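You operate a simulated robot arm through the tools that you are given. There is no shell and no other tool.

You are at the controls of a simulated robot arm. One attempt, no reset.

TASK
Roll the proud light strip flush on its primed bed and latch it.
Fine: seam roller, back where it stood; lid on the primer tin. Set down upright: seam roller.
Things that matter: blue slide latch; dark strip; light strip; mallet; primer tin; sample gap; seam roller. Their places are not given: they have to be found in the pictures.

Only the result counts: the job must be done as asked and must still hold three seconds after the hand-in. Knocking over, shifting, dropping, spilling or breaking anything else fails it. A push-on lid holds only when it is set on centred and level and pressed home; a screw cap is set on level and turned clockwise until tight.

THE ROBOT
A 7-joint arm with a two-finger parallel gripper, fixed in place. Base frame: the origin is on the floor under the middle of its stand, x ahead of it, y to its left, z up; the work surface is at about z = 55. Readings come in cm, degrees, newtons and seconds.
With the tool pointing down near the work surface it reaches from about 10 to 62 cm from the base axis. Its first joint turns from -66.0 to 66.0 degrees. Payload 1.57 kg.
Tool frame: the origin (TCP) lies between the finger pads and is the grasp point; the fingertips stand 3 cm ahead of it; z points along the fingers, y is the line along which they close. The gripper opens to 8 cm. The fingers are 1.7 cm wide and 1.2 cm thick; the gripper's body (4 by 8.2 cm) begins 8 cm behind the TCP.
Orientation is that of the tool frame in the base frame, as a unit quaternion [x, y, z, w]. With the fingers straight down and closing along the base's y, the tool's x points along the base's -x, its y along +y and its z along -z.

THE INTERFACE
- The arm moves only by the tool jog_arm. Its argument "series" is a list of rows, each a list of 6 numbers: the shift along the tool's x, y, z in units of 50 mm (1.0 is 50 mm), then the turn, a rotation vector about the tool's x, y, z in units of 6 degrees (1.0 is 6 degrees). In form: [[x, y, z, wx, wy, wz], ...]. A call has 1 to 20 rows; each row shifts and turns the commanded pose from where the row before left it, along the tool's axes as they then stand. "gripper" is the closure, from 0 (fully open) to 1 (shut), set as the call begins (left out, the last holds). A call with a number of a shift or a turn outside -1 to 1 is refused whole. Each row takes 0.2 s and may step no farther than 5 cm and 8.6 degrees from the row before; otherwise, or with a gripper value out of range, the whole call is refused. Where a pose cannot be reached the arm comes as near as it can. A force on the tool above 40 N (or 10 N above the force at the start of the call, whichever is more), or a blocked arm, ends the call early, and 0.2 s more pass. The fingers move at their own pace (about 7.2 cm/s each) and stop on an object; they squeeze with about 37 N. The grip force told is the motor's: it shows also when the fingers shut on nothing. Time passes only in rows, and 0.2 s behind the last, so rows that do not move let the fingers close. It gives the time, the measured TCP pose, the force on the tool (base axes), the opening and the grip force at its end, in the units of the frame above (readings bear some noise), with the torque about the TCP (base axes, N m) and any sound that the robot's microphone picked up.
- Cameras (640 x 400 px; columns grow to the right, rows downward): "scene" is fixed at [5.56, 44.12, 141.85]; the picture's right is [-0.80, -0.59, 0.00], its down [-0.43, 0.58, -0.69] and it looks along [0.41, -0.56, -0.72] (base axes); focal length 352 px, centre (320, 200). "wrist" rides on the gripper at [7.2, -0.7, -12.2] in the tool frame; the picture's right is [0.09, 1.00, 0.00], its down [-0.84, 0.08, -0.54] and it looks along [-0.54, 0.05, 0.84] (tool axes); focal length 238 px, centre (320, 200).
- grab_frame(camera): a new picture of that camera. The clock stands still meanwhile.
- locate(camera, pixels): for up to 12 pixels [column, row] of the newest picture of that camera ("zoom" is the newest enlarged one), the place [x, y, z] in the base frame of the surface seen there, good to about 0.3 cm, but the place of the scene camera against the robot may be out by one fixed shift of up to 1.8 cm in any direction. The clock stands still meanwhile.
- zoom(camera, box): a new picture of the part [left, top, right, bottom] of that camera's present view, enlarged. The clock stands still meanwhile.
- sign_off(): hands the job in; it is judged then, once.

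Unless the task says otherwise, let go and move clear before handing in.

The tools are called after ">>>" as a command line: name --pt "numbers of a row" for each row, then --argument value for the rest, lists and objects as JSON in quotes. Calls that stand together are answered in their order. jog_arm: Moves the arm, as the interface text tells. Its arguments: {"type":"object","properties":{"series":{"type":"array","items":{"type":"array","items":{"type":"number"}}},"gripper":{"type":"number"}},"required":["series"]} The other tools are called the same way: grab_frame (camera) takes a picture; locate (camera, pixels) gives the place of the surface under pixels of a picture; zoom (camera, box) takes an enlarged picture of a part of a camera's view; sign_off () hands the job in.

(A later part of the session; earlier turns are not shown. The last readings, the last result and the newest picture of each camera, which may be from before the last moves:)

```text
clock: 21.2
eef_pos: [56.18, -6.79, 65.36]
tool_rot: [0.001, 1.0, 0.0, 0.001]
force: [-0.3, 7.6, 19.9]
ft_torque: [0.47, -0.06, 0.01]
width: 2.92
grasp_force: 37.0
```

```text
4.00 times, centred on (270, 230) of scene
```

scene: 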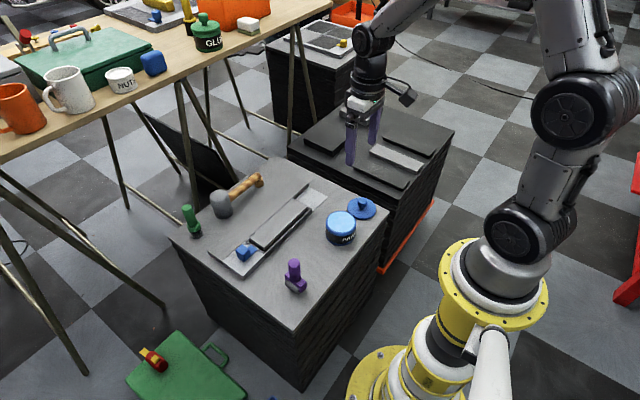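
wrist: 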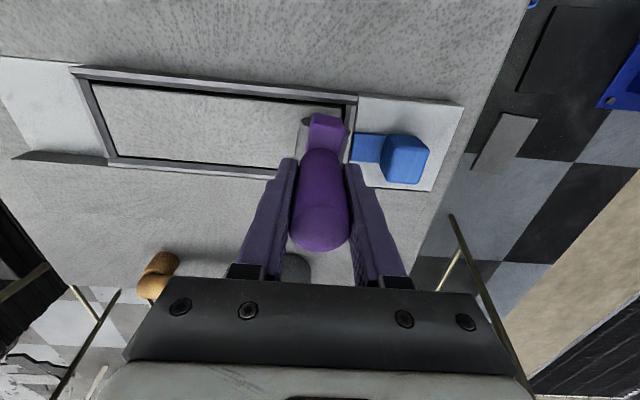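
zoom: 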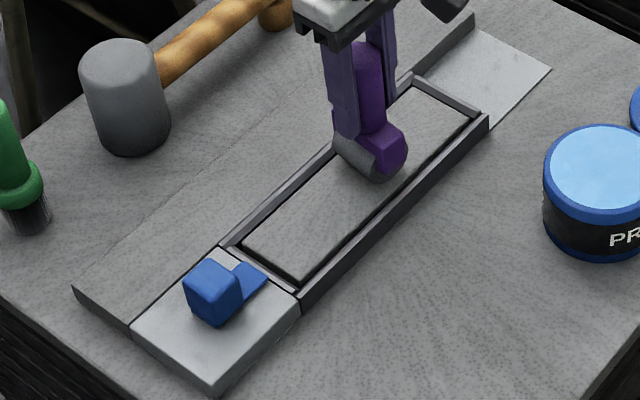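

The force is steady near 20 N and the roller is past the middle. I'll carry on to about y −13.7, short of the open gap beyond the frame.

>>> jog_arm --pt "0 -0.16 0 0 0 0" --pt "0 -0.16 0 0 0 0" --pt "0 -0.16 0 0 0 0" --pt "0 -0.16 0 0 0 0" --pt "0 -0.16 0 0 0 0" --pt "0 -0.16 0 0 0 0" --pt "0 -0.16 0 0 0 0" --pt "0 -0.16 0 0 0 0" --pt "0 -0.08 0 0 0 0" --pt "0 0 0 0 0 0"

>>> zoom --camera "scene" --box '[200, 180, 340, 280]'

>>> grab_frame --camera "wrist"

```text
clock: 23.4
eef_pos: [56.23, -13.49, 65.35]
tool_rot: [-0.001, 1.0, 0.0, 0.001]
force: [-2.8, 12.6, 27.6]
ft_torque: [0.76, -0.02, 0.19]
width: 2.92
grasp_force: 36.6
```

```text
4.00 times, centred on (270, 230) of scene
```

zoom: 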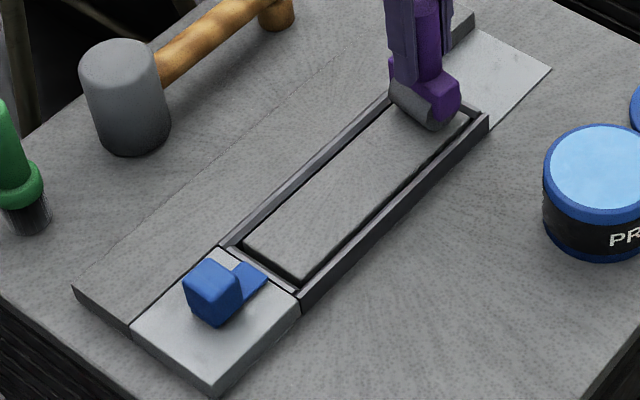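

```text
taken
```

wrist: 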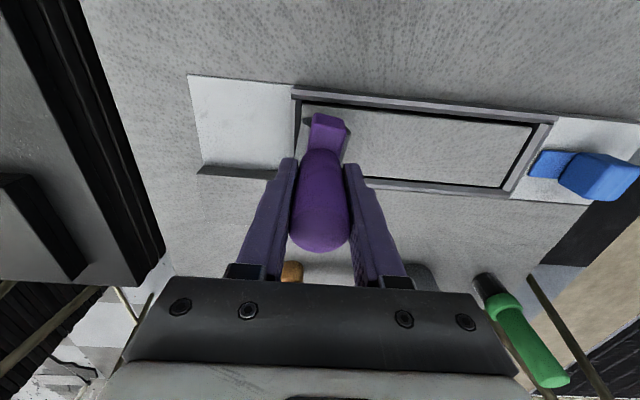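

The roller has reached the far end at y −13.5. I'll check the strip's height along its exposed length.

>>> locate --camera "wrist" --pixels '[[365, 120], [365, 160], [400, 140], [440, 150], [480, 130], [480, 165], [515, 135], [505, 170], [400, 103], [545, 130], [430, 190], [570, 130]]'

```text
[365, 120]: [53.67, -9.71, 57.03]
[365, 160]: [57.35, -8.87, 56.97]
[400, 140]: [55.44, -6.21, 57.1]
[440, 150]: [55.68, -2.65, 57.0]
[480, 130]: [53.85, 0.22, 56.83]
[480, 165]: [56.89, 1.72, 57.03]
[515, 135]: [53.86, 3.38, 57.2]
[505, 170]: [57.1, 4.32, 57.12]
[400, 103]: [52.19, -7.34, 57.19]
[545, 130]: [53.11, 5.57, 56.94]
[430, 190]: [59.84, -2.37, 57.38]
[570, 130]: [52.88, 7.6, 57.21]
```

The strip reads about 57.05 all along, level with the frame within reading error. I'll roll back to the latch end so the whole length gets a second pass.

>>> jog_arm --pt "0 0.1 -0.005 0 0 0" --pt "0 0.18 0 0 0 0" --pt "0 0.18 0 0 0 0" --pt "0 0.18 0 0 0 0" --pt "0 0.18 0 0 0 0" --pt "0 0.18 0 0 0 0" --pt "0 0.18 0 0 0 0" --pt "0 0.18 0 0 0 0" --pt "0 0.18 0 0 0 0" --pt "0 0.18 0 0 0 0"

>>> jog_arm --pt "0 0.18 0 0 0 0" --pt "0 0.18 0 0 0 0" --pt "0 0.18 0 0 0 0" --pt "0 0.18 0 0 0 0" --pt "0 0.18 0 0 0 0" --pt "0 0.18 0 0 0 0" --pt "0 0.18 0 0 0 0" --pt "0 0.18 0 0 0 0" --pt "0 0.18 0 0 0 0" --pt "0 0.1 0 0 0 0" --pt "0 0 0 0 0 0"

>>> grab_frame --camera "wrist"

>>> zoom --camera "scene" --box '[200, 180, 340, 280]'

```text
clock: 25.6
eef_pos: [56.2, -4.9, 65.4]
tool_rot: [0.0, 1.0, 0.0, 0.002]
force: [-0.6, -7.9, 22.7]
ft_torque: [-0.44, 0.0, 0.05]
width: 2.91
grasp_force: 36.6
```

```text
clock: 28.0
eef_pos: [56.25, 3.57, 65.4]
tool_rot: [-0.001, 1.0, -0.002, 0.002]
force: [-0.6, -25.2, 26.2]
ft_torque: [-1.56, 0.21, 0.41]
width: 2.93
grasp_force: 37.3
```

```text
taken
```

wrist: 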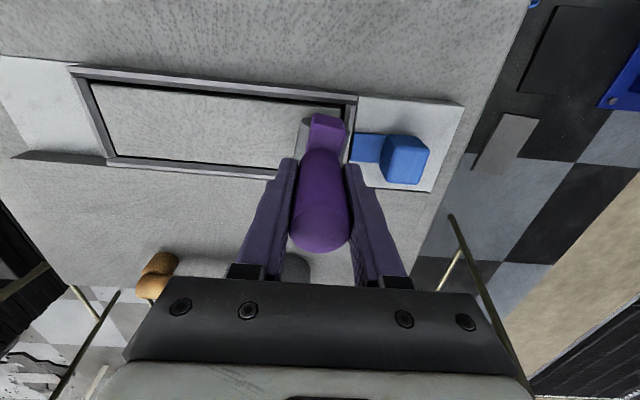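

```text
4.00 times, centred on (270, 230) of scene
```

zoom: 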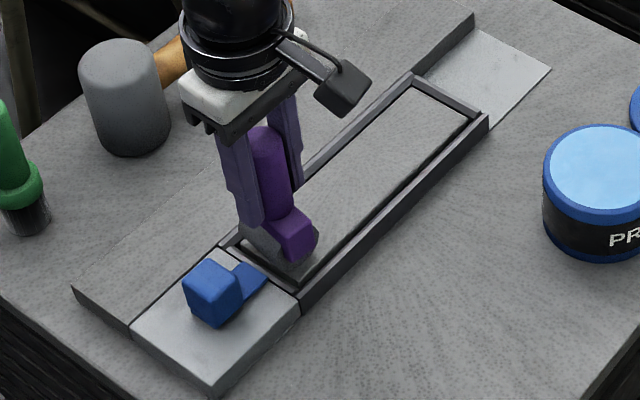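

The drag rose to 25 N at y 3.57, so something at the end is resisting and I'll stop there. I'll ease back 2 mm and lift off gently.

>>> jog_arm --pt "0 -0.05 0 0 0 0" --pt "0 0 -0.04 0 0 0" --pt "0 0 -0.1 0 0 0" --pt "0 0 -0.4 0 0 0" --pt "0 0 -0.4 0 0 0" --pt "0 0 0 0 0 0"

>>> grab_frame --camera "wrist"

>>> zoom --camera "wrist" --box '[40, 30, 460, 200]'

>>> zoom --camera "scene" --box '[200, 180, 340, 280]'

```text
clock: 29.4
eef_pos: [56.06, 3.32, 69.82]
tool_rot: [0.0, 1.0, 0.0, -0.001]
force: [0.4, 0.1, -3.0]
ft_torque: [0.01, 0.02, 0.01]
width: 2.92
grasp_force: 36.8
```

```text
taken
```

wrist: 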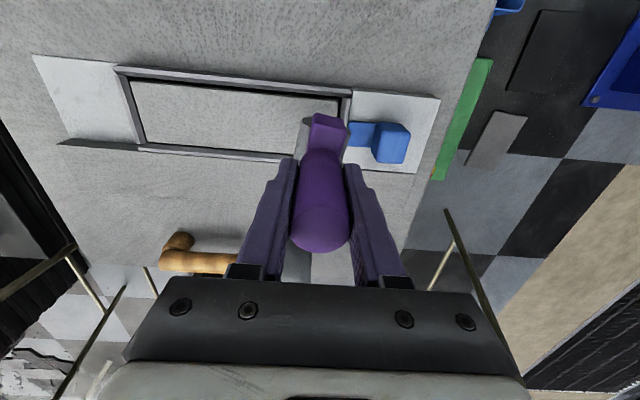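

```text
1.52 times, centred on (250, 115) of wrist
```

zoom: 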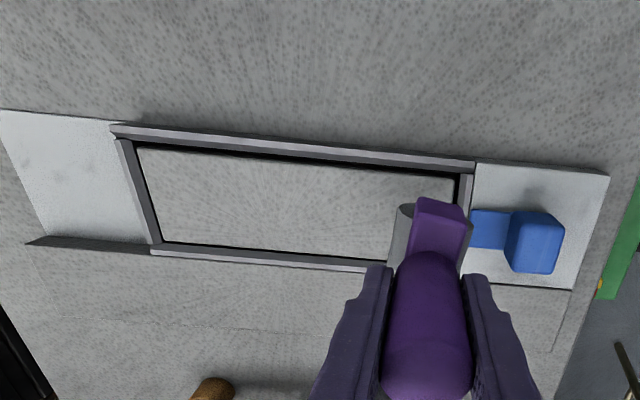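

```text
4.00 times, centred on (270, 230) of scene
```

zoom: 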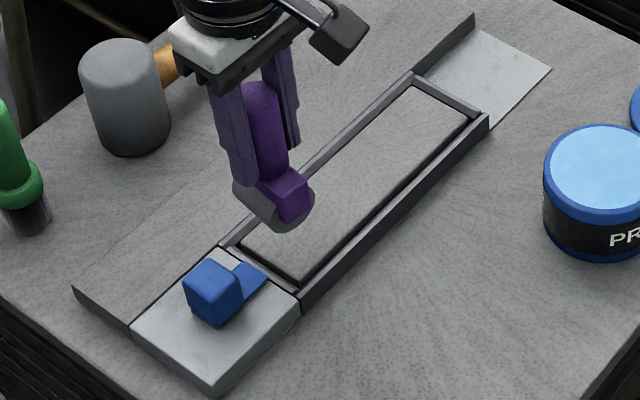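

With the roller lifted, the strip still appears flush. I'll confirm its height over its full length.

>>> locate --camera "wrist" --pixels '[[140, 95], [150, 130], [200, 115], [250, 120], [280, 140], [300, 100], [320, 103], [250, 92], [230, 75], [340, 100], [380, 105], [230, 165]]'

>>> zoom --camera "scene" --box '[230, 190, 330, 270]'

>>> locate --camera "scene" --pixels '[[275, 240], [285, 232], [295, 222], [305, 210], [312, 205], [282, 246], [300, 228], [232, 240], [260, 268], [230, 225], [270, 248], [315, 215]]'

```text
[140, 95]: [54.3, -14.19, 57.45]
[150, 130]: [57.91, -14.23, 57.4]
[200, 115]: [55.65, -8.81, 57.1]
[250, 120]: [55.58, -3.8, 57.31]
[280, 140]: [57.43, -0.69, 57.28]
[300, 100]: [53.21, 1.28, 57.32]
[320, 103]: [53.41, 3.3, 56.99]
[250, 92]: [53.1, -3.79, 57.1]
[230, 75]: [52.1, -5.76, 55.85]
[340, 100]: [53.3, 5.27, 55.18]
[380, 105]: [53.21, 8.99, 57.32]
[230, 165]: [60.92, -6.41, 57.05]
```

```text
5.00 times, centred on (280, 230) of scene
```

zoom: 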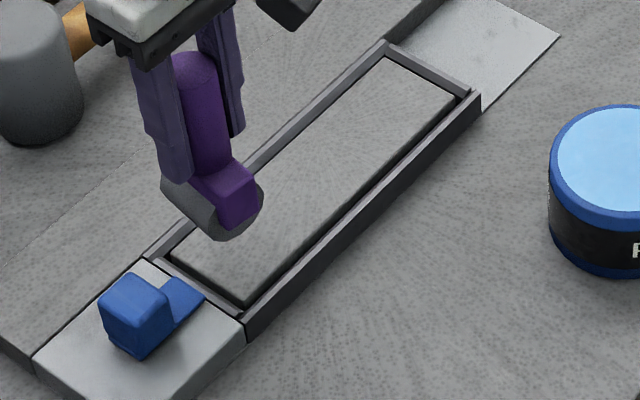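

```text
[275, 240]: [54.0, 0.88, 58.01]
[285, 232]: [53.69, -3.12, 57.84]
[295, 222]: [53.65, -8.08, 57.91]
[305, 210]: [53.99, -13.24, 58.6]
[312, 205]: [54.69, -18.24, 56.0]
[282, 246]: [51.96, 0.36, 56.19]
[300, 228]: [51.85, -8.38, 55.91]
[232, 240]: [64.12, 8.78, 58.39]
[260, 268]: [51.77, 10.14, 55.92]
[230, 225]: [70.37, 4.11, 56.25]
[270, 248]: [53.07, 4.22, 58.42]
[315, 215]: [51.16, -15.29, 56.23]
```

Most readings are 57.0–57.3, but the far end at y −14 reads 57.4. I'll take more samples there to see whether it has risen.

>>> zoom --camera "wrist" --box '[110, 60, 230, 170]'

>>> locate --camera "wrist" --pixels '[[140, 92], [145, 100], [150, 110], [155, 120], [150, 135], [165, 100], [165, 130], [180, 95], [180, 140], [190, 120], [160, 140], [145, 120]]'

>>> locate --camera "wrist" --pixels '[[210, 100], [210, 140], [230, 120], [245, 105], [260, 135], [275, 110], [290, 115], [310, 100], [328, 108], [270, 145], [295, 130], [240, 140]]'

>>> locate --camera "wrist" --pixels '[[160, 74], [200, 77], [250, 82], [300, 88], [335, 92], [180, 150], [220, 154], [260, 157], [130, 100], [140, 130], [200, 175], [150, 170]]'

```text
3.64 times, centred on (170, 115) of wrist
```

zoom: 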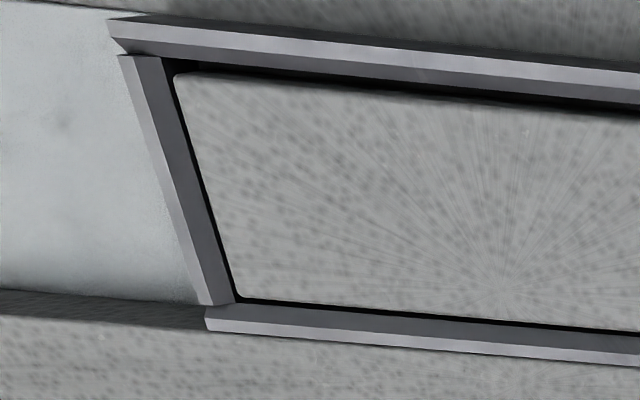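

```text
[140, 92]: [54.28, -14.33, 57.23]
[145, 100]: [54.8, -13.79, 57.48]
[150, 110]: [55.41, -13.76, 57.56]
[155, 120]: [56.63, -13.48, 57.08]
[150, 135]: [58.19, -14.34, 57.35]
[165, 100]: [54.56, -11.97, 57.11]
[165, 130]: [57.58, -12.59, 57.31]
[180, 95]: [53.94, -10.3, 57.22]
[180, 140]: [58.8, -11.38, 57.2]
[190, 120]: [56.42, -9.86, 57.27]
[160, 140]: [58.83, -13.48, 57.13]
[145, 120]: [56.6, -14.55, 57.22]
```

```text
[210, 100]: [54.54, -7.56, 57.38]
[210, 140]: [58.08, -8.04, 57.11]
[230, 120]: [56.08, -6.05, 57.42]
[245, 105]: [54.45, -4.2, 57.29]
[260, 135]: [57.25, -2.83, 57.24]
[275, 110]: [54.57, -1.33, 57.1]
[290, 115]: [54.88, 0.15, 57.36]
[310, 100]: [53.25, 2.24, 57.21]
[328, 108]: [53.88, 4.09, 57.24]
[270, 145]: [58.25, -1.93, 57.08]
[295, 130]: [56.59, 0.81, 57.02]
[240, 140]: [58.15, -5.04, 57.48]
```

```text
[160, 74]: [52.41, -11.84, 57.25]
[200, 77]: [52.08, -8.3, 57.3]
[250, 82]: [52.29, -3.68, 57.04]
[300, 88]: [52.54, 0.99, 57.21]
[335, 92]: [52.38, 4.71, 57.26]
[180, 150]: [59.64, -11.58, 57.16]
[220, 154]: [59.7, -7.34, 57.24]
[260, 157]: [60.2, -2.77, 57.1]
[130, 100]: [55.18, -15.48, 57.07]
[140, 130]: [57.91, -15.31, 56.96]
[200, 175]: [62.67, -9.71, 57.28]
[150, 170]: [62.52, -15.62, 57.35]
```

The strip averages 57.25 and the frame 57.2, so it is flush and holding. Next I'll carry the roller back above its starting spot.

>>> jog_arm --pt "0 0 -0.6 0 0 0" --pt "0.6 0.1 0 0 0 0" --pt "0.8 0.2 0 0 0 0" --pt "0.8 0.3 0 0 0 0" --pt "0.8 0.3 0 0 0 0" --pt "0.4 0.04 0 0 0 0" --pt "0 0 0 0 0 0"

>>> grab_frame --camera "wrist"

>>> zoom --camera "scene" --box '[200, 170, 380, 300]'

```text
clock: 31.0
eef_pos: [39.22, 8.04, 73.31]
tool_rot: [0.0, 1.0, 0.001, 0.0]
force: [0.6, 0.5, -2.5]
ft_torque: [-0.01, -0.03, 0.03]
width: 2.9
grasp_force: 36.6
```

```text
taken
```

wrist: 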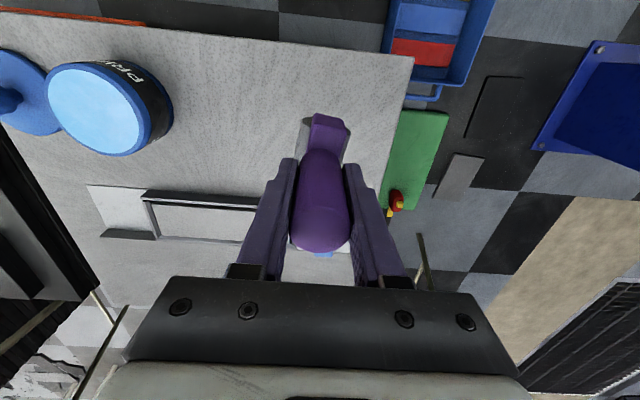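

```text
3.08 times, centred on (290, 235) of scene
```

zoom: 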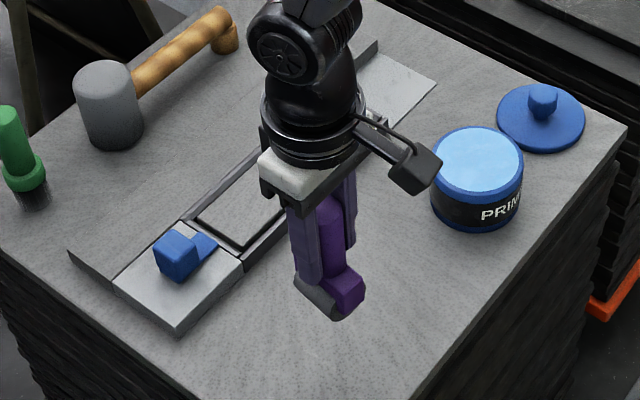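

The yoke looks slightly turned or tilted against the earlier held view, so I'll zoom in and compare before setting it down.

>>> zoom --camera "wrist" --box '[270, 90, 370, 180]'

>>> locate --camera "zoom" --pixels '[[295, 130], [490, 150], [270, 250], [480, 290], [390, 200], [230, 200], [230, 280], [215, 240], [390, 130], [320, 330], [400, 330], [460, 180]]'

>>> zoom --camera "scene" --box '[260, 220, 330, 290]'

```text
4.44 times, centred on (320, 135) of wrist
```

zoom: 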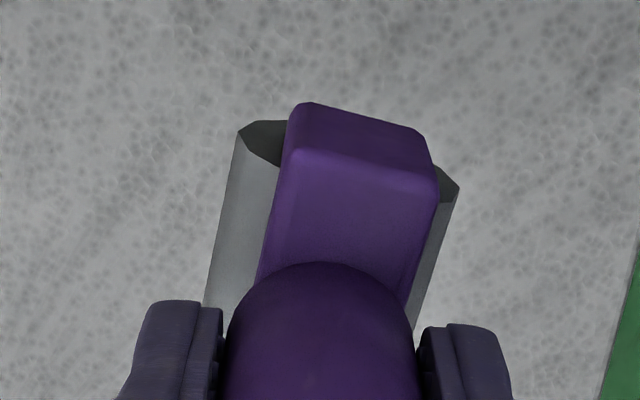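

```text
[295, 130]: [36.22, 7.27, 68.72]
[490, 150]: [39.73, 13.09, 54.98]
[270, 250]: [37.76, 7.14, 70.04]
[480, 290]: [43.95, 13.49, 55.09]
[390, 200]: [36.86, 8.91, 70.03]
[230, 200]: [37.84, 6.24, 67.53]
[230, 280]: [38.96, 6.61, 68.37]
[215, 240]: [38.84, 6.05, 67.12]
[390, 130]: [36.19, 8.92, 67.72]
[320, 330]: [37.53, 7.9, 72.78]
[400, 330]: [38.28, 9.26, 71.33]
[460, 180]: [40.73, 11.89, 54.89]
```

```text
5.71 times, centred on (295, 255) of scene
```

zoom: 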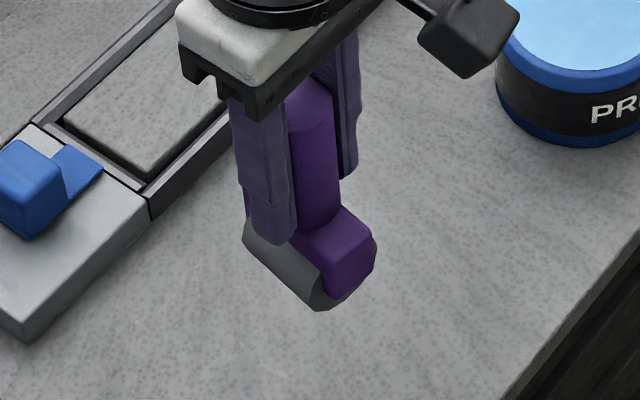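

The roller has turned about 7–8° clockwise in the grip during rolling, judging by the line between its ends. I'll turn the gripper back by that amount, then lower to just above the bench to compare with the starting picture.

>>> jog_arm --pt "0 0 0 0 0 -0.6" --pt "0 0 0 0 0 -0.65" --pt "0 0 0.5 0 0 0" --pt "0 0 0.6 0 0 0" --pt "0 0 0.5 0 0 0" --pt "0 0 0.25 0 0 0" --pt "0 0 0 0 0 0"

>>> zoom --camera "scene" --box '[270, 240, 330, 300]'

>>> grab_frame --camera "wrist"

>>> zoom --camera "wrist" --box '[270, 90, 370, 180]'

```text
clock: 32.6
eef_pos: [39.12, 7.98, 63.89]
tool_rot: [-0.066, 0.998, 0.0, 0.0]
force: [-0.3, 0.2, -2.2]
ft_torque: [0.02, 0.0, -0.01]
width: 2.93
grasp_force: 37.1
```

```text
6.67 times, centred on (300, 270) of scene
```

zoom: 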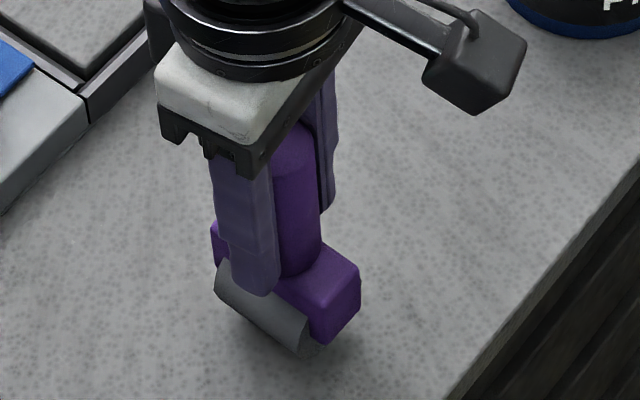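

```text
taken
```

wrist: 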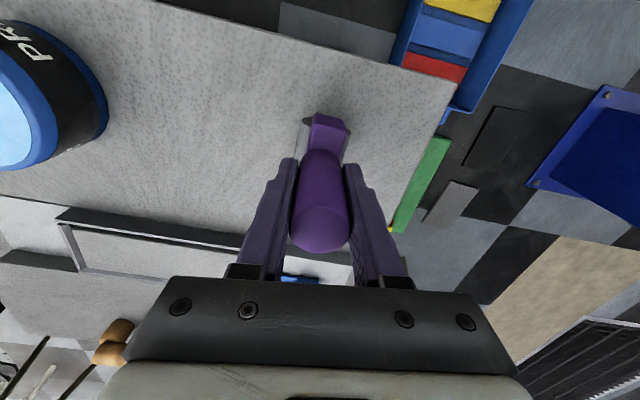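

```text
4.44 times, centred on (320, 135) of wrist
```

zoom: 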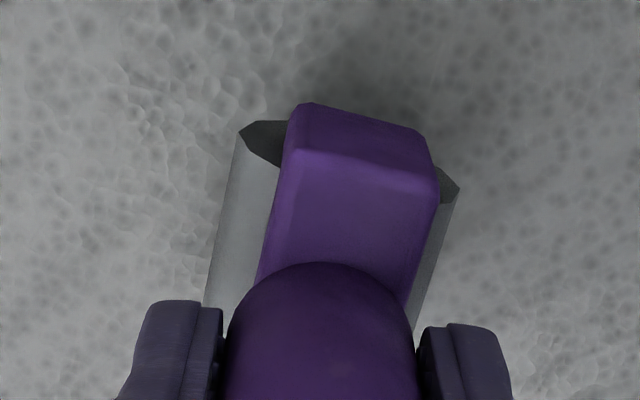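

The yaw is now close to the start, and the roller is about 0.7 cm above the bench. I'll lower most of that and compare at nearly the final height.

>>> jog_arm --pt "0 0 0.05 0 0 0" --pt "0 0 0.04 0 0 0" --pt "0 0 0 0 0 0"

>>> zoom --camera "scene" --box '[270, 240, 330, 300]'

>>> locate --camera "zoom" --pixels '[[355, 290], [345, 320], [325, 280], [225, 275], [290, 340], [300, 230]]'

```text
clock: 33.4
eef_pos: [39.15, 7.97, 63.48]
tool_rot: [-0.066, 0.998, 0.0, 0.0]
force: [0.6, -0.3, -2.4]
ft_torque: [0.0, -0.01, -0.01]
width: 2.89
grasp_force: 37.5
```

```text
6.67 times, centred on (300, 270) of scene
```

zoom: 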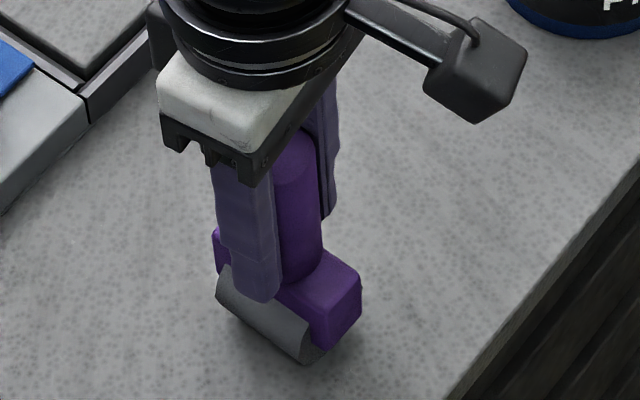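

```text
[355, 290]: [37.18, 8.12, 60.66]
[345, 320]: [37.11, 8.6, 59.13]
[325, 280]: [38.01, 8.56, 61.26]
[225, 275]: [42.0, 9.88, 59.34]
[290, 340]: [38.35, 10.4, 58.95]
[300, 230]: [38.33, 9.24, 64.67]
```

The yoke's near corner matches the start to within 2 px, but the far end sits about 0.2–0.3 cm too far to +y, so I over-turned by about 2°. I'll take that back, shift 1 mm, and lower to touch.

>>> jog_arm --pt "0 -0.03 0 0 0 0.35" --pt "0 0 0.02 0 0 0" --pt "0 0 0.02 0 0 0" --pt "0 0 0 0 0 0"

>>> jog_arm --pt "0 0 0.02 0 0 0" --pt "0 0 0 0 0 0"

```text
clock: 34.3
eef_pos: [39.16, 8.05, 63.32]
tool_rot: [-0.047, 0.999, 0.001, -0.001]
force: [-2.2, -1.2, 7.0]
ft_torque: [-0.03, -0.03, 0.0]
width: 2.93
grasp_force: 36.6
stopped in row 4: the force on the tool passed its limit at 43 N (the readings are from after the stop); the commanded pose is now the measured one
```

```text
clock: 34.9
eef_pos: [39.13, 8.03, 63.36]
tool_rot: [-0.047, 0.999, 0.0, 0.0]
force: [-11.4, -2.6, 30.5]
ft_torque: [-0.15, 0.12, -0.07]
width: 2.93
grasp_force: 37.5
```

The roller is on the bench and pressing at 30 N, so I'll ease up about 1 mm to relieve it, check, and then open.

>>> jog_arm --pt "0 0 -0.02 0 0 0" --pt "0 0 0 0 0 0"

>>> zoom --camera "scene" --box '[270, 240, 330, 300]'

```text
clock: 35.5
eef_pos: [39.11, 7.9, 63.12]
tool_rot: [-0.047, 0.999, 0.0, 0.0]
force: [-7.4, -3.1, 19.4]
ft_torque: [-0.12, 0.09, -0.07]
width: 2.9
grasp_force: 37.4
```

```text
6.67 times, centred on (300, 270) of scene
```

zoom: 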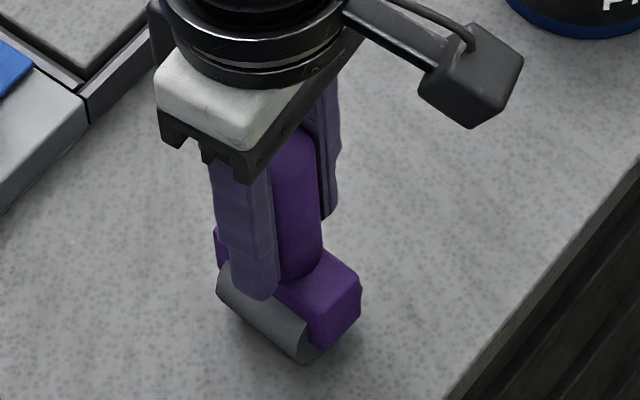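

It is still pressing at about 19 N, so I'll ease up a touch more and then open the fingers.

>>> jog_arm --pt "0 0 -0.03 0 0 0" --pt "0 0 0 0 0 0"

>>> jog_arm --pt "0 0 0 0 0 0" --pt "0 0 0 0 0 0" --pt "0 0 0 0 0 0" --pt "0 0 0 0 0 0" --gripper 0

>>> grab_frame --camera "wrist"

>>> zoom --camera "scene" --box '[270, 240, 330, 300]'

```text
clock: 36.1
eef_pos: [39.11, 8.06, 63.51]
tool_rot: [-0.047, 0.999, -0.001, 0.0]
force: [-0.2, -0.2, -2.1]
ft_torque: [-0.01, 0.03, 0.01]
width: 2.89
grasp_force: 36.8
```

```text
clock: 37.1
eef_pos: [39.18, 8.15, 63.5]
tool_rot: [-0.047, 0.999, 0.0, 0.0]
force: [-0.4, 0.3, 0.8]
ft_torque: [-0.02, 0.03, 0.0]
width: 7.99
grasp_force: 0.1
```

```text
taken
```

wrist: 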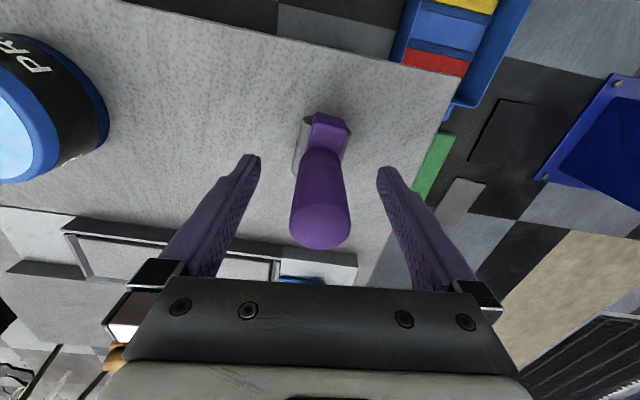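

```text
6.67 times, centred on (300, 270) of scene
```

zoom: 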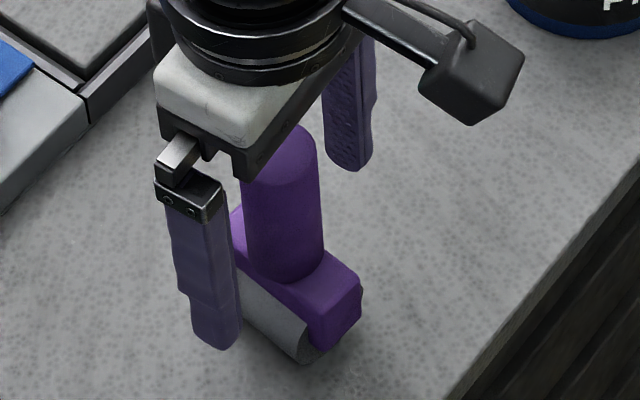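

The roller stands upright between the open fingers. I'll rise straight up and compare with the starting picture.

>>> jog_arm --pt "0 0 -0.3 0 0 0" --pt "0 0 -0.6 0 0 0" --pt "0 0 -0.6 0 0 0" --pt "0 0 -0.6 0 0 0" --pt "0 0 0 0 0 0"

>>> zoom --camera "scene" --box '[270, 240, 330, 300]'

>>> grab_frame --camera "wrist"

```text
clock: 38.3
eef_pos: [39.21, 8.13, 73.99]
tool_rot: [-0.047, 0.999, 0.0, -0.001]
force: [-0.6, -0.2, 0.9]
ft_torque: [-0.02, 0.0, 0.01]
width: 8.0
grasp_force: 0.0
```

```text
6.67 times, centred on (300, 270) of scene
```

zoom: 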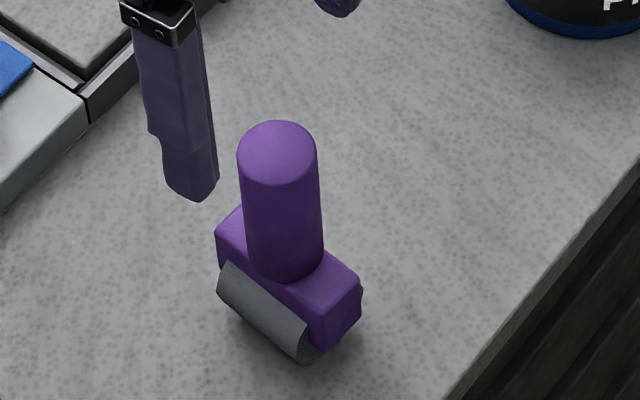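

```text
taken
```

wrist: 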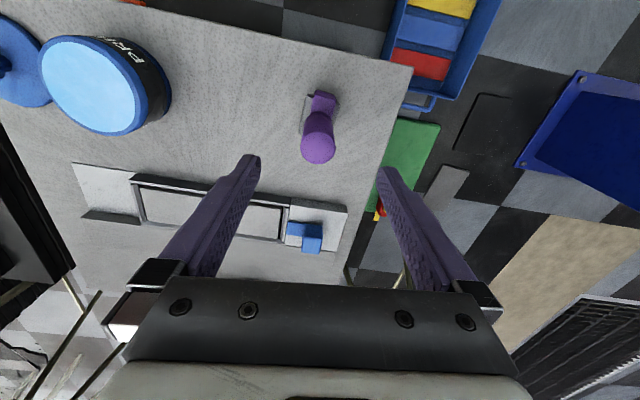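

The roller's handle top is now at zoom pixel (277,153) against (281,152) at the start, so it is within about 0.15 cm and upright. Next I'll square the gripper and move over the latch knob near (55.85, 10.15).

>>> jog_arm --pt "0 0 0 0 0 0.9" --pt "-0.6 0.1 0 0 0 0" --pt "-0.8 0.1 0 0 0 0" --pt "-0.8 0.1 0 0 0 0" --pt "-0.7 0.1 0 0 0 0" --pt "-0.2 0 0 0 0 0" --pt "0 0 0 0 0 0" --gripper 0

>>> grab_frame --camera "wrist"

>>> zoom --camera "wrist" --box '[180, 50, 400, 200]'

```text
clock: 39.9
eef_pos: [54.8, 9.9, 73.96]
tool_rot: [0.0, 1.0, 0.0, -0.001]
force: [0.5, 0.1, 0.1]
ft_torque: [0.0, 0.01, 0.01]
width: 7.99
grasp_force: 0.0
```

```text
taken
```

wrist: 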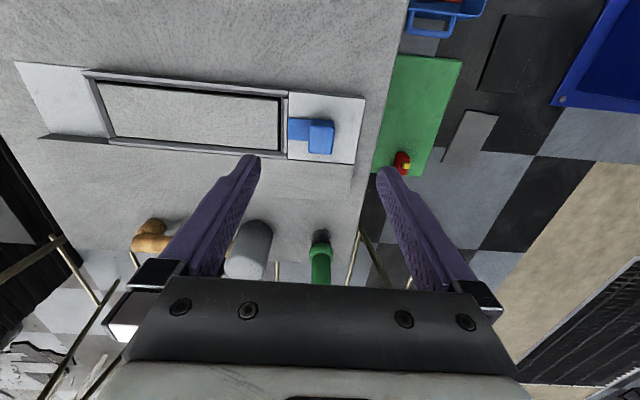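

```text
2.67 times, centred on (290, 125) of wrist
```

zoom: 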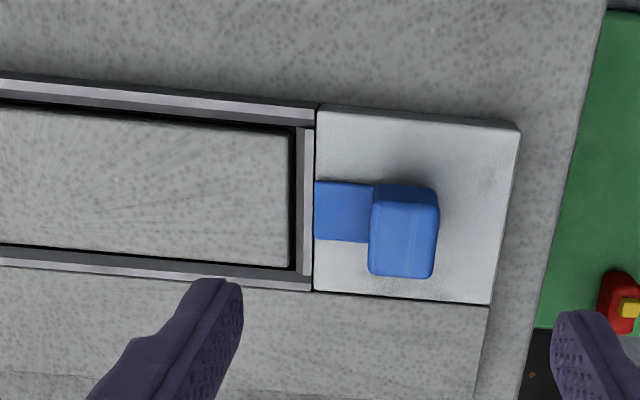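

The knob and tongue are clearly visible at zoom (403,230) and (343,212). I'll measure them precisely, along with the strip's end.

>>> locate --camera "zoom" --pixels '[[320, 190], [320, 238], [360, 190], [360, 238], [378, 215], [430, 215], [376, 268], [428, 268], [403, 240], [375, 195], [430, 195], [403, 192]]'

>>> locate --camera "zoom" --pixels '[[280, 145], [280, 200], [280, 250], [240, 200], [200, 160], [150, 200], [100, 180], [60, 200], [20, 150], [306, 200], [340, 130], [450, 200]]'

```text
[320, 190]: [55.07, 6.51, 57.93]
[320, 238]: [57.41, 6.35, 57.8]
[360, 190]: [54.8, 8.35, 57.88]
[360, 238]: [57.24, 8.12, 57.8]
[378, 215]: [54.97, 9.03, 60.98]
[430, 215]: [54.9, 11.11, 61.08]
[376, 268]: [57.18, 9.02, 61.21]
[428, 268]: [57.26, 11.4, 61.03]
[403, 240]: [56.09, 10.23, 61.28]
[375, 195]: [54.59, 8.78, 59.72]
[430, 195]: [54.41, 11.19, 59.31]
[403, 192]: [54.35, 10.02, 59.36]
```

```text
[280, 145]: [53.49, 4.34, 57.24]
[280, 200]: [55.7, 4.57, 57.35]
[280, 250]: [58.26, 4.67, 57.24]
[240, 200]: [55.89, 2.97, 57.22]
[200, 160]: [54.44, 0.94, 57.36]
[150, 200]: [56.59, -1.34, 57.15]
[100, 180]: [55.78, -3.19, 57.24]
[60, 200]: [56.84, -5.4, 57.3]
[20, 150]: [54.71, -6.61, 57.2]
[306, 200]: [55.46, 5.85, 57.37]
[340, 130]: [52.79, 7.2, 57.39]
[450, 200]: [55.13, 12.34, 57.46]
```

The knob spans x 54.5–57.5 and y 8.85–11.4, with its top at 61.1. I'll line up over it and come down with the fingers straddling it, tips staying about 0.5 cm above the tongue.

>>> jog_arm --pt "-0.24 0.04 0.4 0 0 0" --pt "0 0 0.7 0 0 0" --pt "0 0 0.7 0 0 0" --pt "0 0 0.5 0 0 0" --pt "0 0 0.2 0 0 0" --pt "0 0 0 0 0 0"

>>> zoom --camera "scene" --box '[190, 190, 310, 290]'

>>> grab_frame --camera "wrist"

```text
clock: 41.3
eef_pos: [55.94, 10.15, 61.37]
tool_rot: [0.0, 1.0, 0.001, 0.0]
force: [0.4, -0.3, 0.2]
ft_torque: [-0.03, -0.01, 0.0]
width: 8.04
grasp_force: 0.1
```

```text
4.00 times, centred on (250, 240) of scene
```

zoom: 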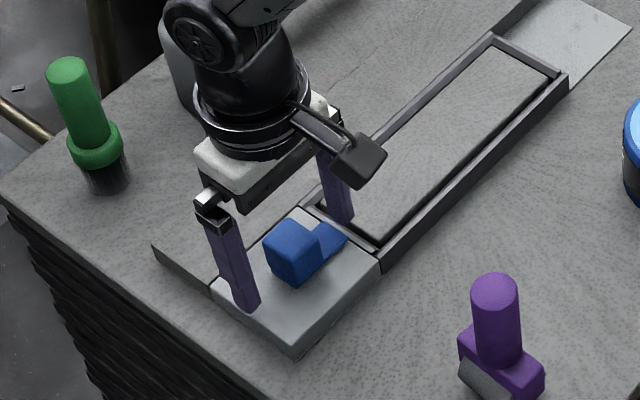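

```text
taken
```

wrist: 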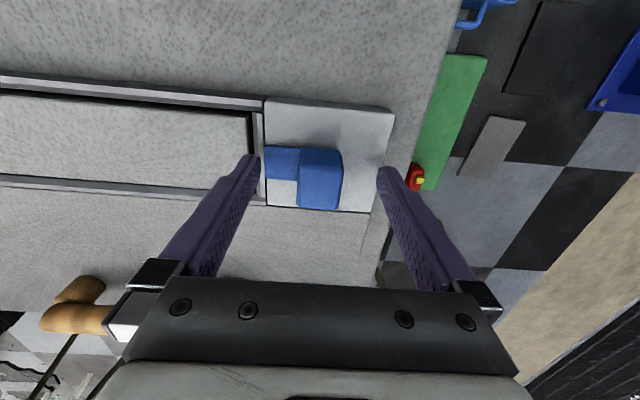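

The fingers straddle the knob with clearance all round. I'll close on it.

>>> jog_arm --pt "0 0 0 0 0 0" --pt "0 0 0 0 0 0" --pt "0 0 0 0 0 0" --pt "0 0 0 0 0 0" --gripper 1

>>> jog_arm --pt "0 -0.06 0 0 0 0" --pt "0 -0.06 0 0 0 0" --pt "0 -0.06 0 0 0 0" --pt "0 0 0 0 0 0"

```text
clock: 42.3
eef_pos: [55.92, 10.15, 61.4]
tool_rot: [0.0, 1.0, 0.001, 0.0]
force: [0.4, -2.2, -0.5]
ft_torque: [-0.02, 0.0, 0.01]
width: 2.74
grasp_force: 37.2
```

```text
clock: 43.3
eef_pos: [55.89, 9.42, 61.4]
tool_rot: [-0.001, 1.0, 0.001, 0.001]
force: [10.3, -0.7, -11.9]
ft_torque: [0.05, -0.41, -0.03]
width: 2.75
grasp_force: 37.9
```

The knob moved about 0.75 cm with me, but side forces appeared (x +10 N, z −12 N). I'll check the picture before sliding further.

>>> zoom --camera "scene" --box '[190, 190, 310, 290]'

>>> grab_frame --camera "wrist"

>>> zoom --camera "wrist" --box '[200, 80, 420, 230]'

```text
4.00 times, centred on (250, 240) of scene
```

zoom: 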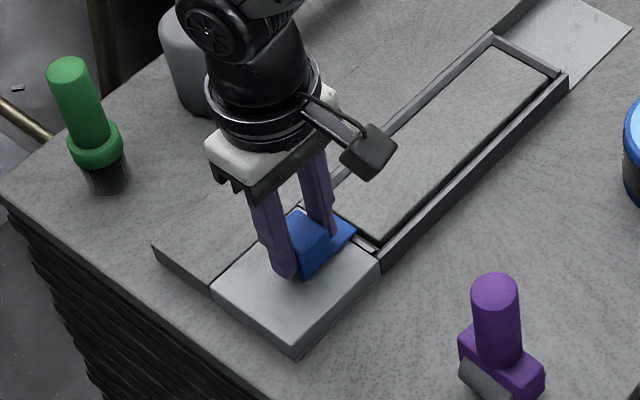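

```text
taken
```

wrist: 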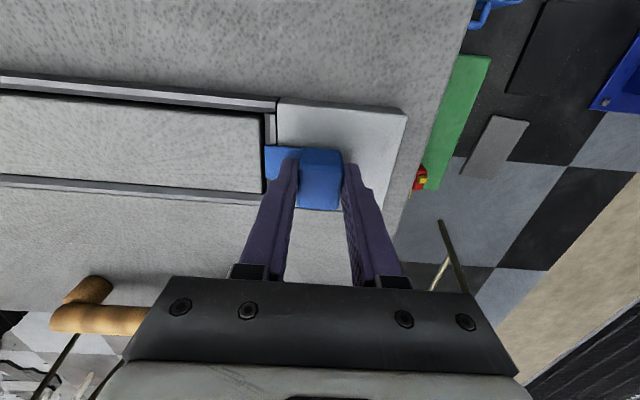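

```text
2.67 times, centred on (310, 155) of wrist
```

zoom: 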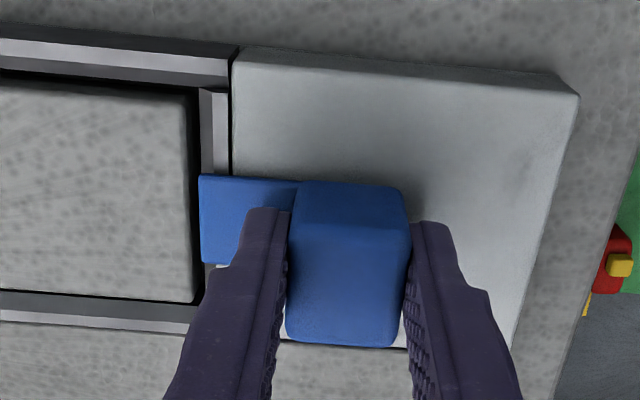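

The latch slides along as it should, with the tongue tip now over the frame's end. I'll trim about 1 mm in x and z to relax the side forces, then keep sliding.

>>> jog_arm --pt "-0.02 0 0.02 0 0 0" --pt "0 0 0 0 0 0"

>>> jog_arm --pt "0 -0.06 0 0 0 0" --pt "0 -0.06 0 0 0 0" --pt "0 -0.06 0 0 0 0" --pt "0 0 0 0 0 0"

```text
clock: 43.9
eef_pos: [55.83, 9.23, 61.38]
tool_rot: [0.001, 1.0, -0.001, -0.001]
force: [-4.6, 0.3, 6.3]
ft_torque: [0.04, -0.1, 0.1]
width: 2.73
grasp_force: 37.4
```

```text
clock: 44.9
eef_pos: [55.85, 8.27, 61.32]
tool_rot: [0.0, 1.0, 0.0, -0.003]
force: [-18.6, 0.8, 21.6]
ft_torque: [0.1, -0.05, 0.0]
width: 2.73
grasp_force: 37.4
```

The slide is free (y force under 1 N) at 1.9 cm of travel, but the side forces flipped sign. I'll trim back, then continue gently until an end stop is felt.

>>> jog_arm --pt "0.024 0 -0.025 0 0 0" --pt "0 0 0 0 0 0"

>>> jog_arm --pt "0 -0.04 0 0 0 0" --pt "0 -0.04 0 0 0 0" --pt "0 0 0 0 0 0"

>>> zoom --camera "wrist" --box '[200, 80, 420, 230]'

```text
clock: 45.5
eef_pos: [55.84, 8.34, 61.38]
tool_rot: [0.0, 1.0, 0.0, 0.001]
force: [5.9, -0.3, -13.3]
ft_torque: [0.01, -0.19, -0.02]
width: 2.74
grasp_force: 38.0
```

```text
clock: 46.3
eef_pos: [55.79, 8.0, 61.45]
tool_rot: [0.001, 1.0, 0.0, 0.0]
force: [8.4, 0.6, -16.9]
ft_torque: [0.08, -0.66, 0.05]
width: 2.75
grasp_force: 38.1
```

```text
2.67 times, centred on (310, 155) of wrist
```

zoom: 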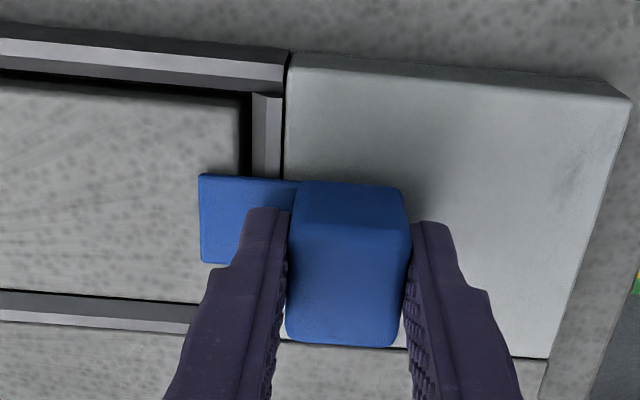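

The tongue now overlaps the strip's end (tongue tip at zoom column 200, strip edge at about 243). I'll trim slightly and keep sliding to the end stop.

>>> jog_arm --pt "-0.008 0 0.013 0 0 0" --pt "0 -0.04 0 0 0 0" --pt "0 -0.04 0 0 0 0" --pt "0 0 0 0 0 0"

>>> jog_arm --pt "0 -0.04 0 0 0 0" --pt "0 -0.04 0 0 0 0" --pt "0 0 0 0 0 0"

```text
clock: 47.3
eef_pos: [55.94, 7.59, 61.37]
tool_rot: [0.001, 1.0, 0.0, -0.001]
force: [-0.6, 0.3, -2.7]
ft_torque: [0.07, 0.63, 0.02]
width: 2.71
grasp_force: 37.9
```

```text
clock: 48.1
eef_pos: [55.84, 7.37, 61.4]
tool_rot: [0.0, 1.0, 0.002, 0.001]
force: [3.6, 16.3, -11.9]
ft_torque: [0.25, -0.17, -0.04]
width: 2.74
grasp_force: 38.1
```

The y force jumped to +16 N at 7.37, which suggests the end stop after about 2.8 cm of travel. I'll push just a little more to confirm and look.

>>> jog_arm --pt "0 -0.02 0.005 0 0 0" --pt "0 0 0 0 0 0"

>>> grab_frame --camera "wrist"

>>> zoom --camera "scene" --box '[200, 190, 320, 290]'

```text
clock: 48.7
eef_pos: [55.92, 7.3, 61.34]
tool_rot: [0.0, 1.0, 0.001, 0.0]
force: [3.0, 25.2, -13.4]
ft_torque: [0.38, -0.6, -0.08]
width: 2.74
grasp_force: 37.3
```

```text
taken
```

wrist: 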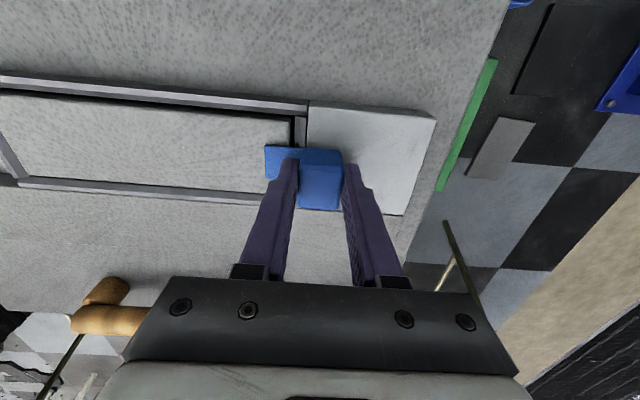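

```text
4.00 times, centred on (260, 240) of scene
```

zoom: 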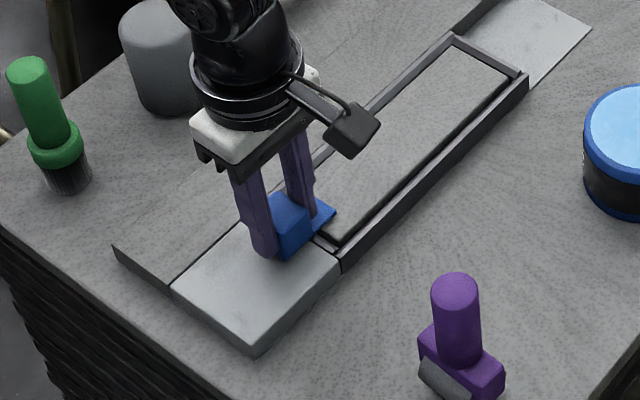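

The latch is at its end stop (25 N, 2.8 cm travel), with the tongue over the strip. I'll take off the preload and open the fingers.

>>> jog_arm --pt "0 0.035 0.01 0 0 0" --pt "0 0 0 0 0 0"

>>> jog_arm --pt "0 0 0 0 0 0" --pt "0 0 0 0 0 0" --pt "0 0 0 0 0 0" --pt "0 0 0 0 0 0" --gripper 0

>>> jog_arm --pt "0 0 -0.3 0 0 0" --pt "0 0 -0.6 0 0 0" --pt "0 0 -0.6 0 0 0" --pt "0 0 -0.6 0 0 0" --pt "0 0 -0.3 0 0 0" --pt "0 0 0 0 0 0"

>>> grab_frame --camera "wrist"

>>> zoom --camera "scene" --box '[200, 190, 320, 290]'

```text
clock: 49.3
eef_pos: [55.9, 7.32, 61.34]
tool_rot: [0.0, 1.0, 0.0, -0.001]
force: [-1.6, 17.7, -0.6]
ft_torque: [0.29, -0.02, 0.05]
width: 2.73
grasp_force: 38.1
```

```text
clock: 50.3
eef_pos: [55.89, 7.26, 61.32]
tool_rot: [0.0, 1.0, 0.0, 0.0]
force: [0.5, -0.4, 0.3]
ft_torque: [-0.01, 0.01, 0.04]
width: 8.01
grasp_force: 0.1
```

```text
clock: 51.7
eef_pos: [55.88, 7.21, 73.39]
tool_rot: [0.0, 1.0, 0.0, -0.001]
force: [-0.1, 0.1, -0.3]
ft_torque: [0.0, -0.01, -0.02]
width: 7.99
grasp_force: 0.0
```

```text
taken
```

wrist: 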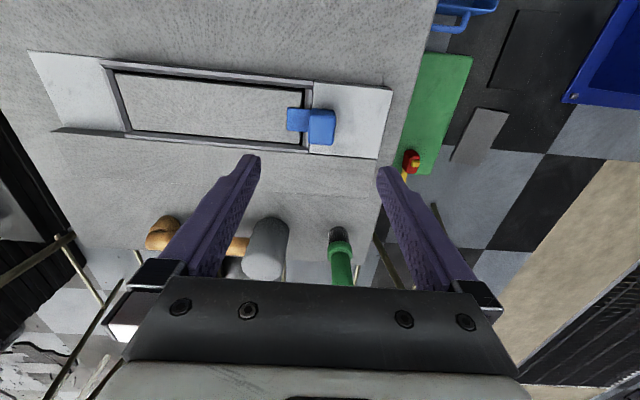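

```text
4.00 times, centred on (260, 240) of scene
```

zoom: 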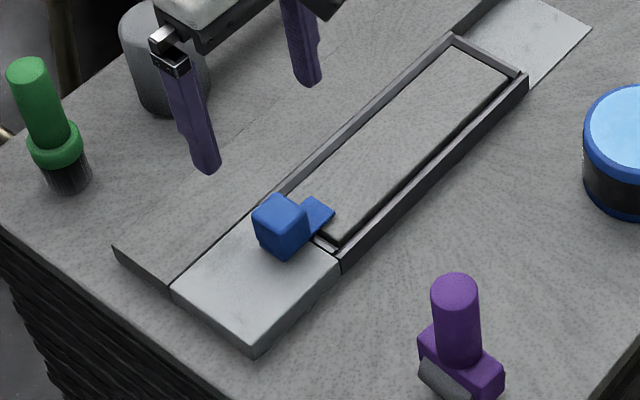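

The latch stays put with its tongue over the strip end. I'll verify heights and then head for the lid.

>>> zoom --camera "wrist" --box '[20, 40, 400, 170]'

>>> locate --camera "wrist" --pixels '[[125, 85], [135, 120], [170, 100], [200, 115], [230, 100], [250, 120], [275, 100], [280, 130], [293, 120], [320, 125], [350, 100], [205, 72]]'

```text
1.68 times, centred on (210, 105) of wrist
```

zoom: 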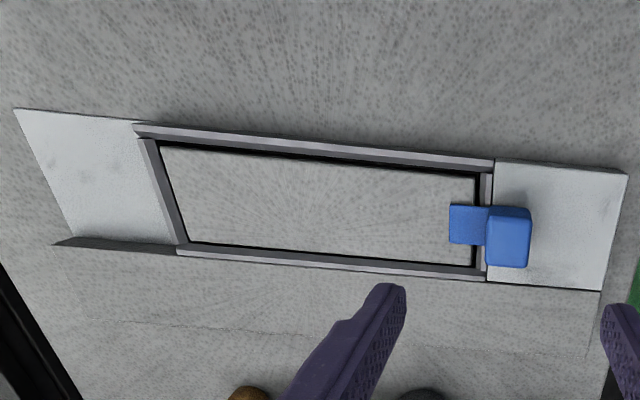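

```text
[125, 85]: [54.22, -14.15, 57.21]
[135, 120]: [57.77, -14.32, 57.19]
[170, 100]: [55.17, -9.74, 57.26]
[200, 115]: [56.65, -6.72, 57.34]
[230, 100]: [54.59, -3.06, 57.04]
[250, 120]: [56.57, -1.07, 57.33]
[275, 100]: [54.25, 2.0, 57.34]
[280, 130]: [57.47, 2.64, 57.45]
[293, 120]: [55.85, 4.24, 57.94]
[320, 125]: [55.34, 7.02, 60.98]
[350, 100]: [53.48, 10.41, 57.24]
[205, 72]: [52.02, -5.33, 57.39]
```

The strip is flush (≈57.25) along its length and the latch is closed. Now I'll travel high across to a viewpoint just short of the primer lid.

>>> jog_arm --pt "0.3 -0.3 -0.2 0 0 0" --pt "0.55 -0.7 0 0 0 0" --pt "0.55 -0.7 0 0 0 0" --pt "0.55 -0.7 0 0 0 0" --pt "0.55 -0.7 0 0 0 0" --pt "0.55 -0.7 0 0 0 0" --pt "0.55 -0.7 0 0 0 0" --pt "0.55 -0.7 0 0 0 0" --pt "0.55 -0.7 0 0 0 0" --pt "0.3 -0.5 0.3 0 0 0" --pt "0 0 0.3 0 0 0" --pt "0 0 0 0 0 0"

>>> grab_frame --camera "wrist"

```text
clock: 54.3
eef_pos: [30.64, -24.78, 71.28]
tool_rot: [0.0, 1.0, -0.001, 0.0]
force: [0.6, -0.3, -0.3]
ft_torque: [-0.03, 0.01, 0.02]
width: 8.0
grasp_force: 0.0
```

```text
taken
```

wrist: 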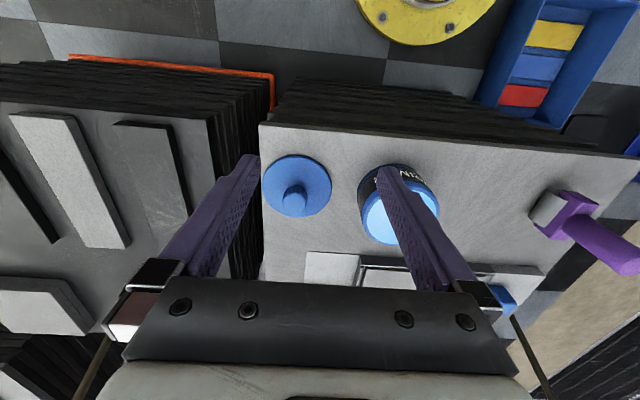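

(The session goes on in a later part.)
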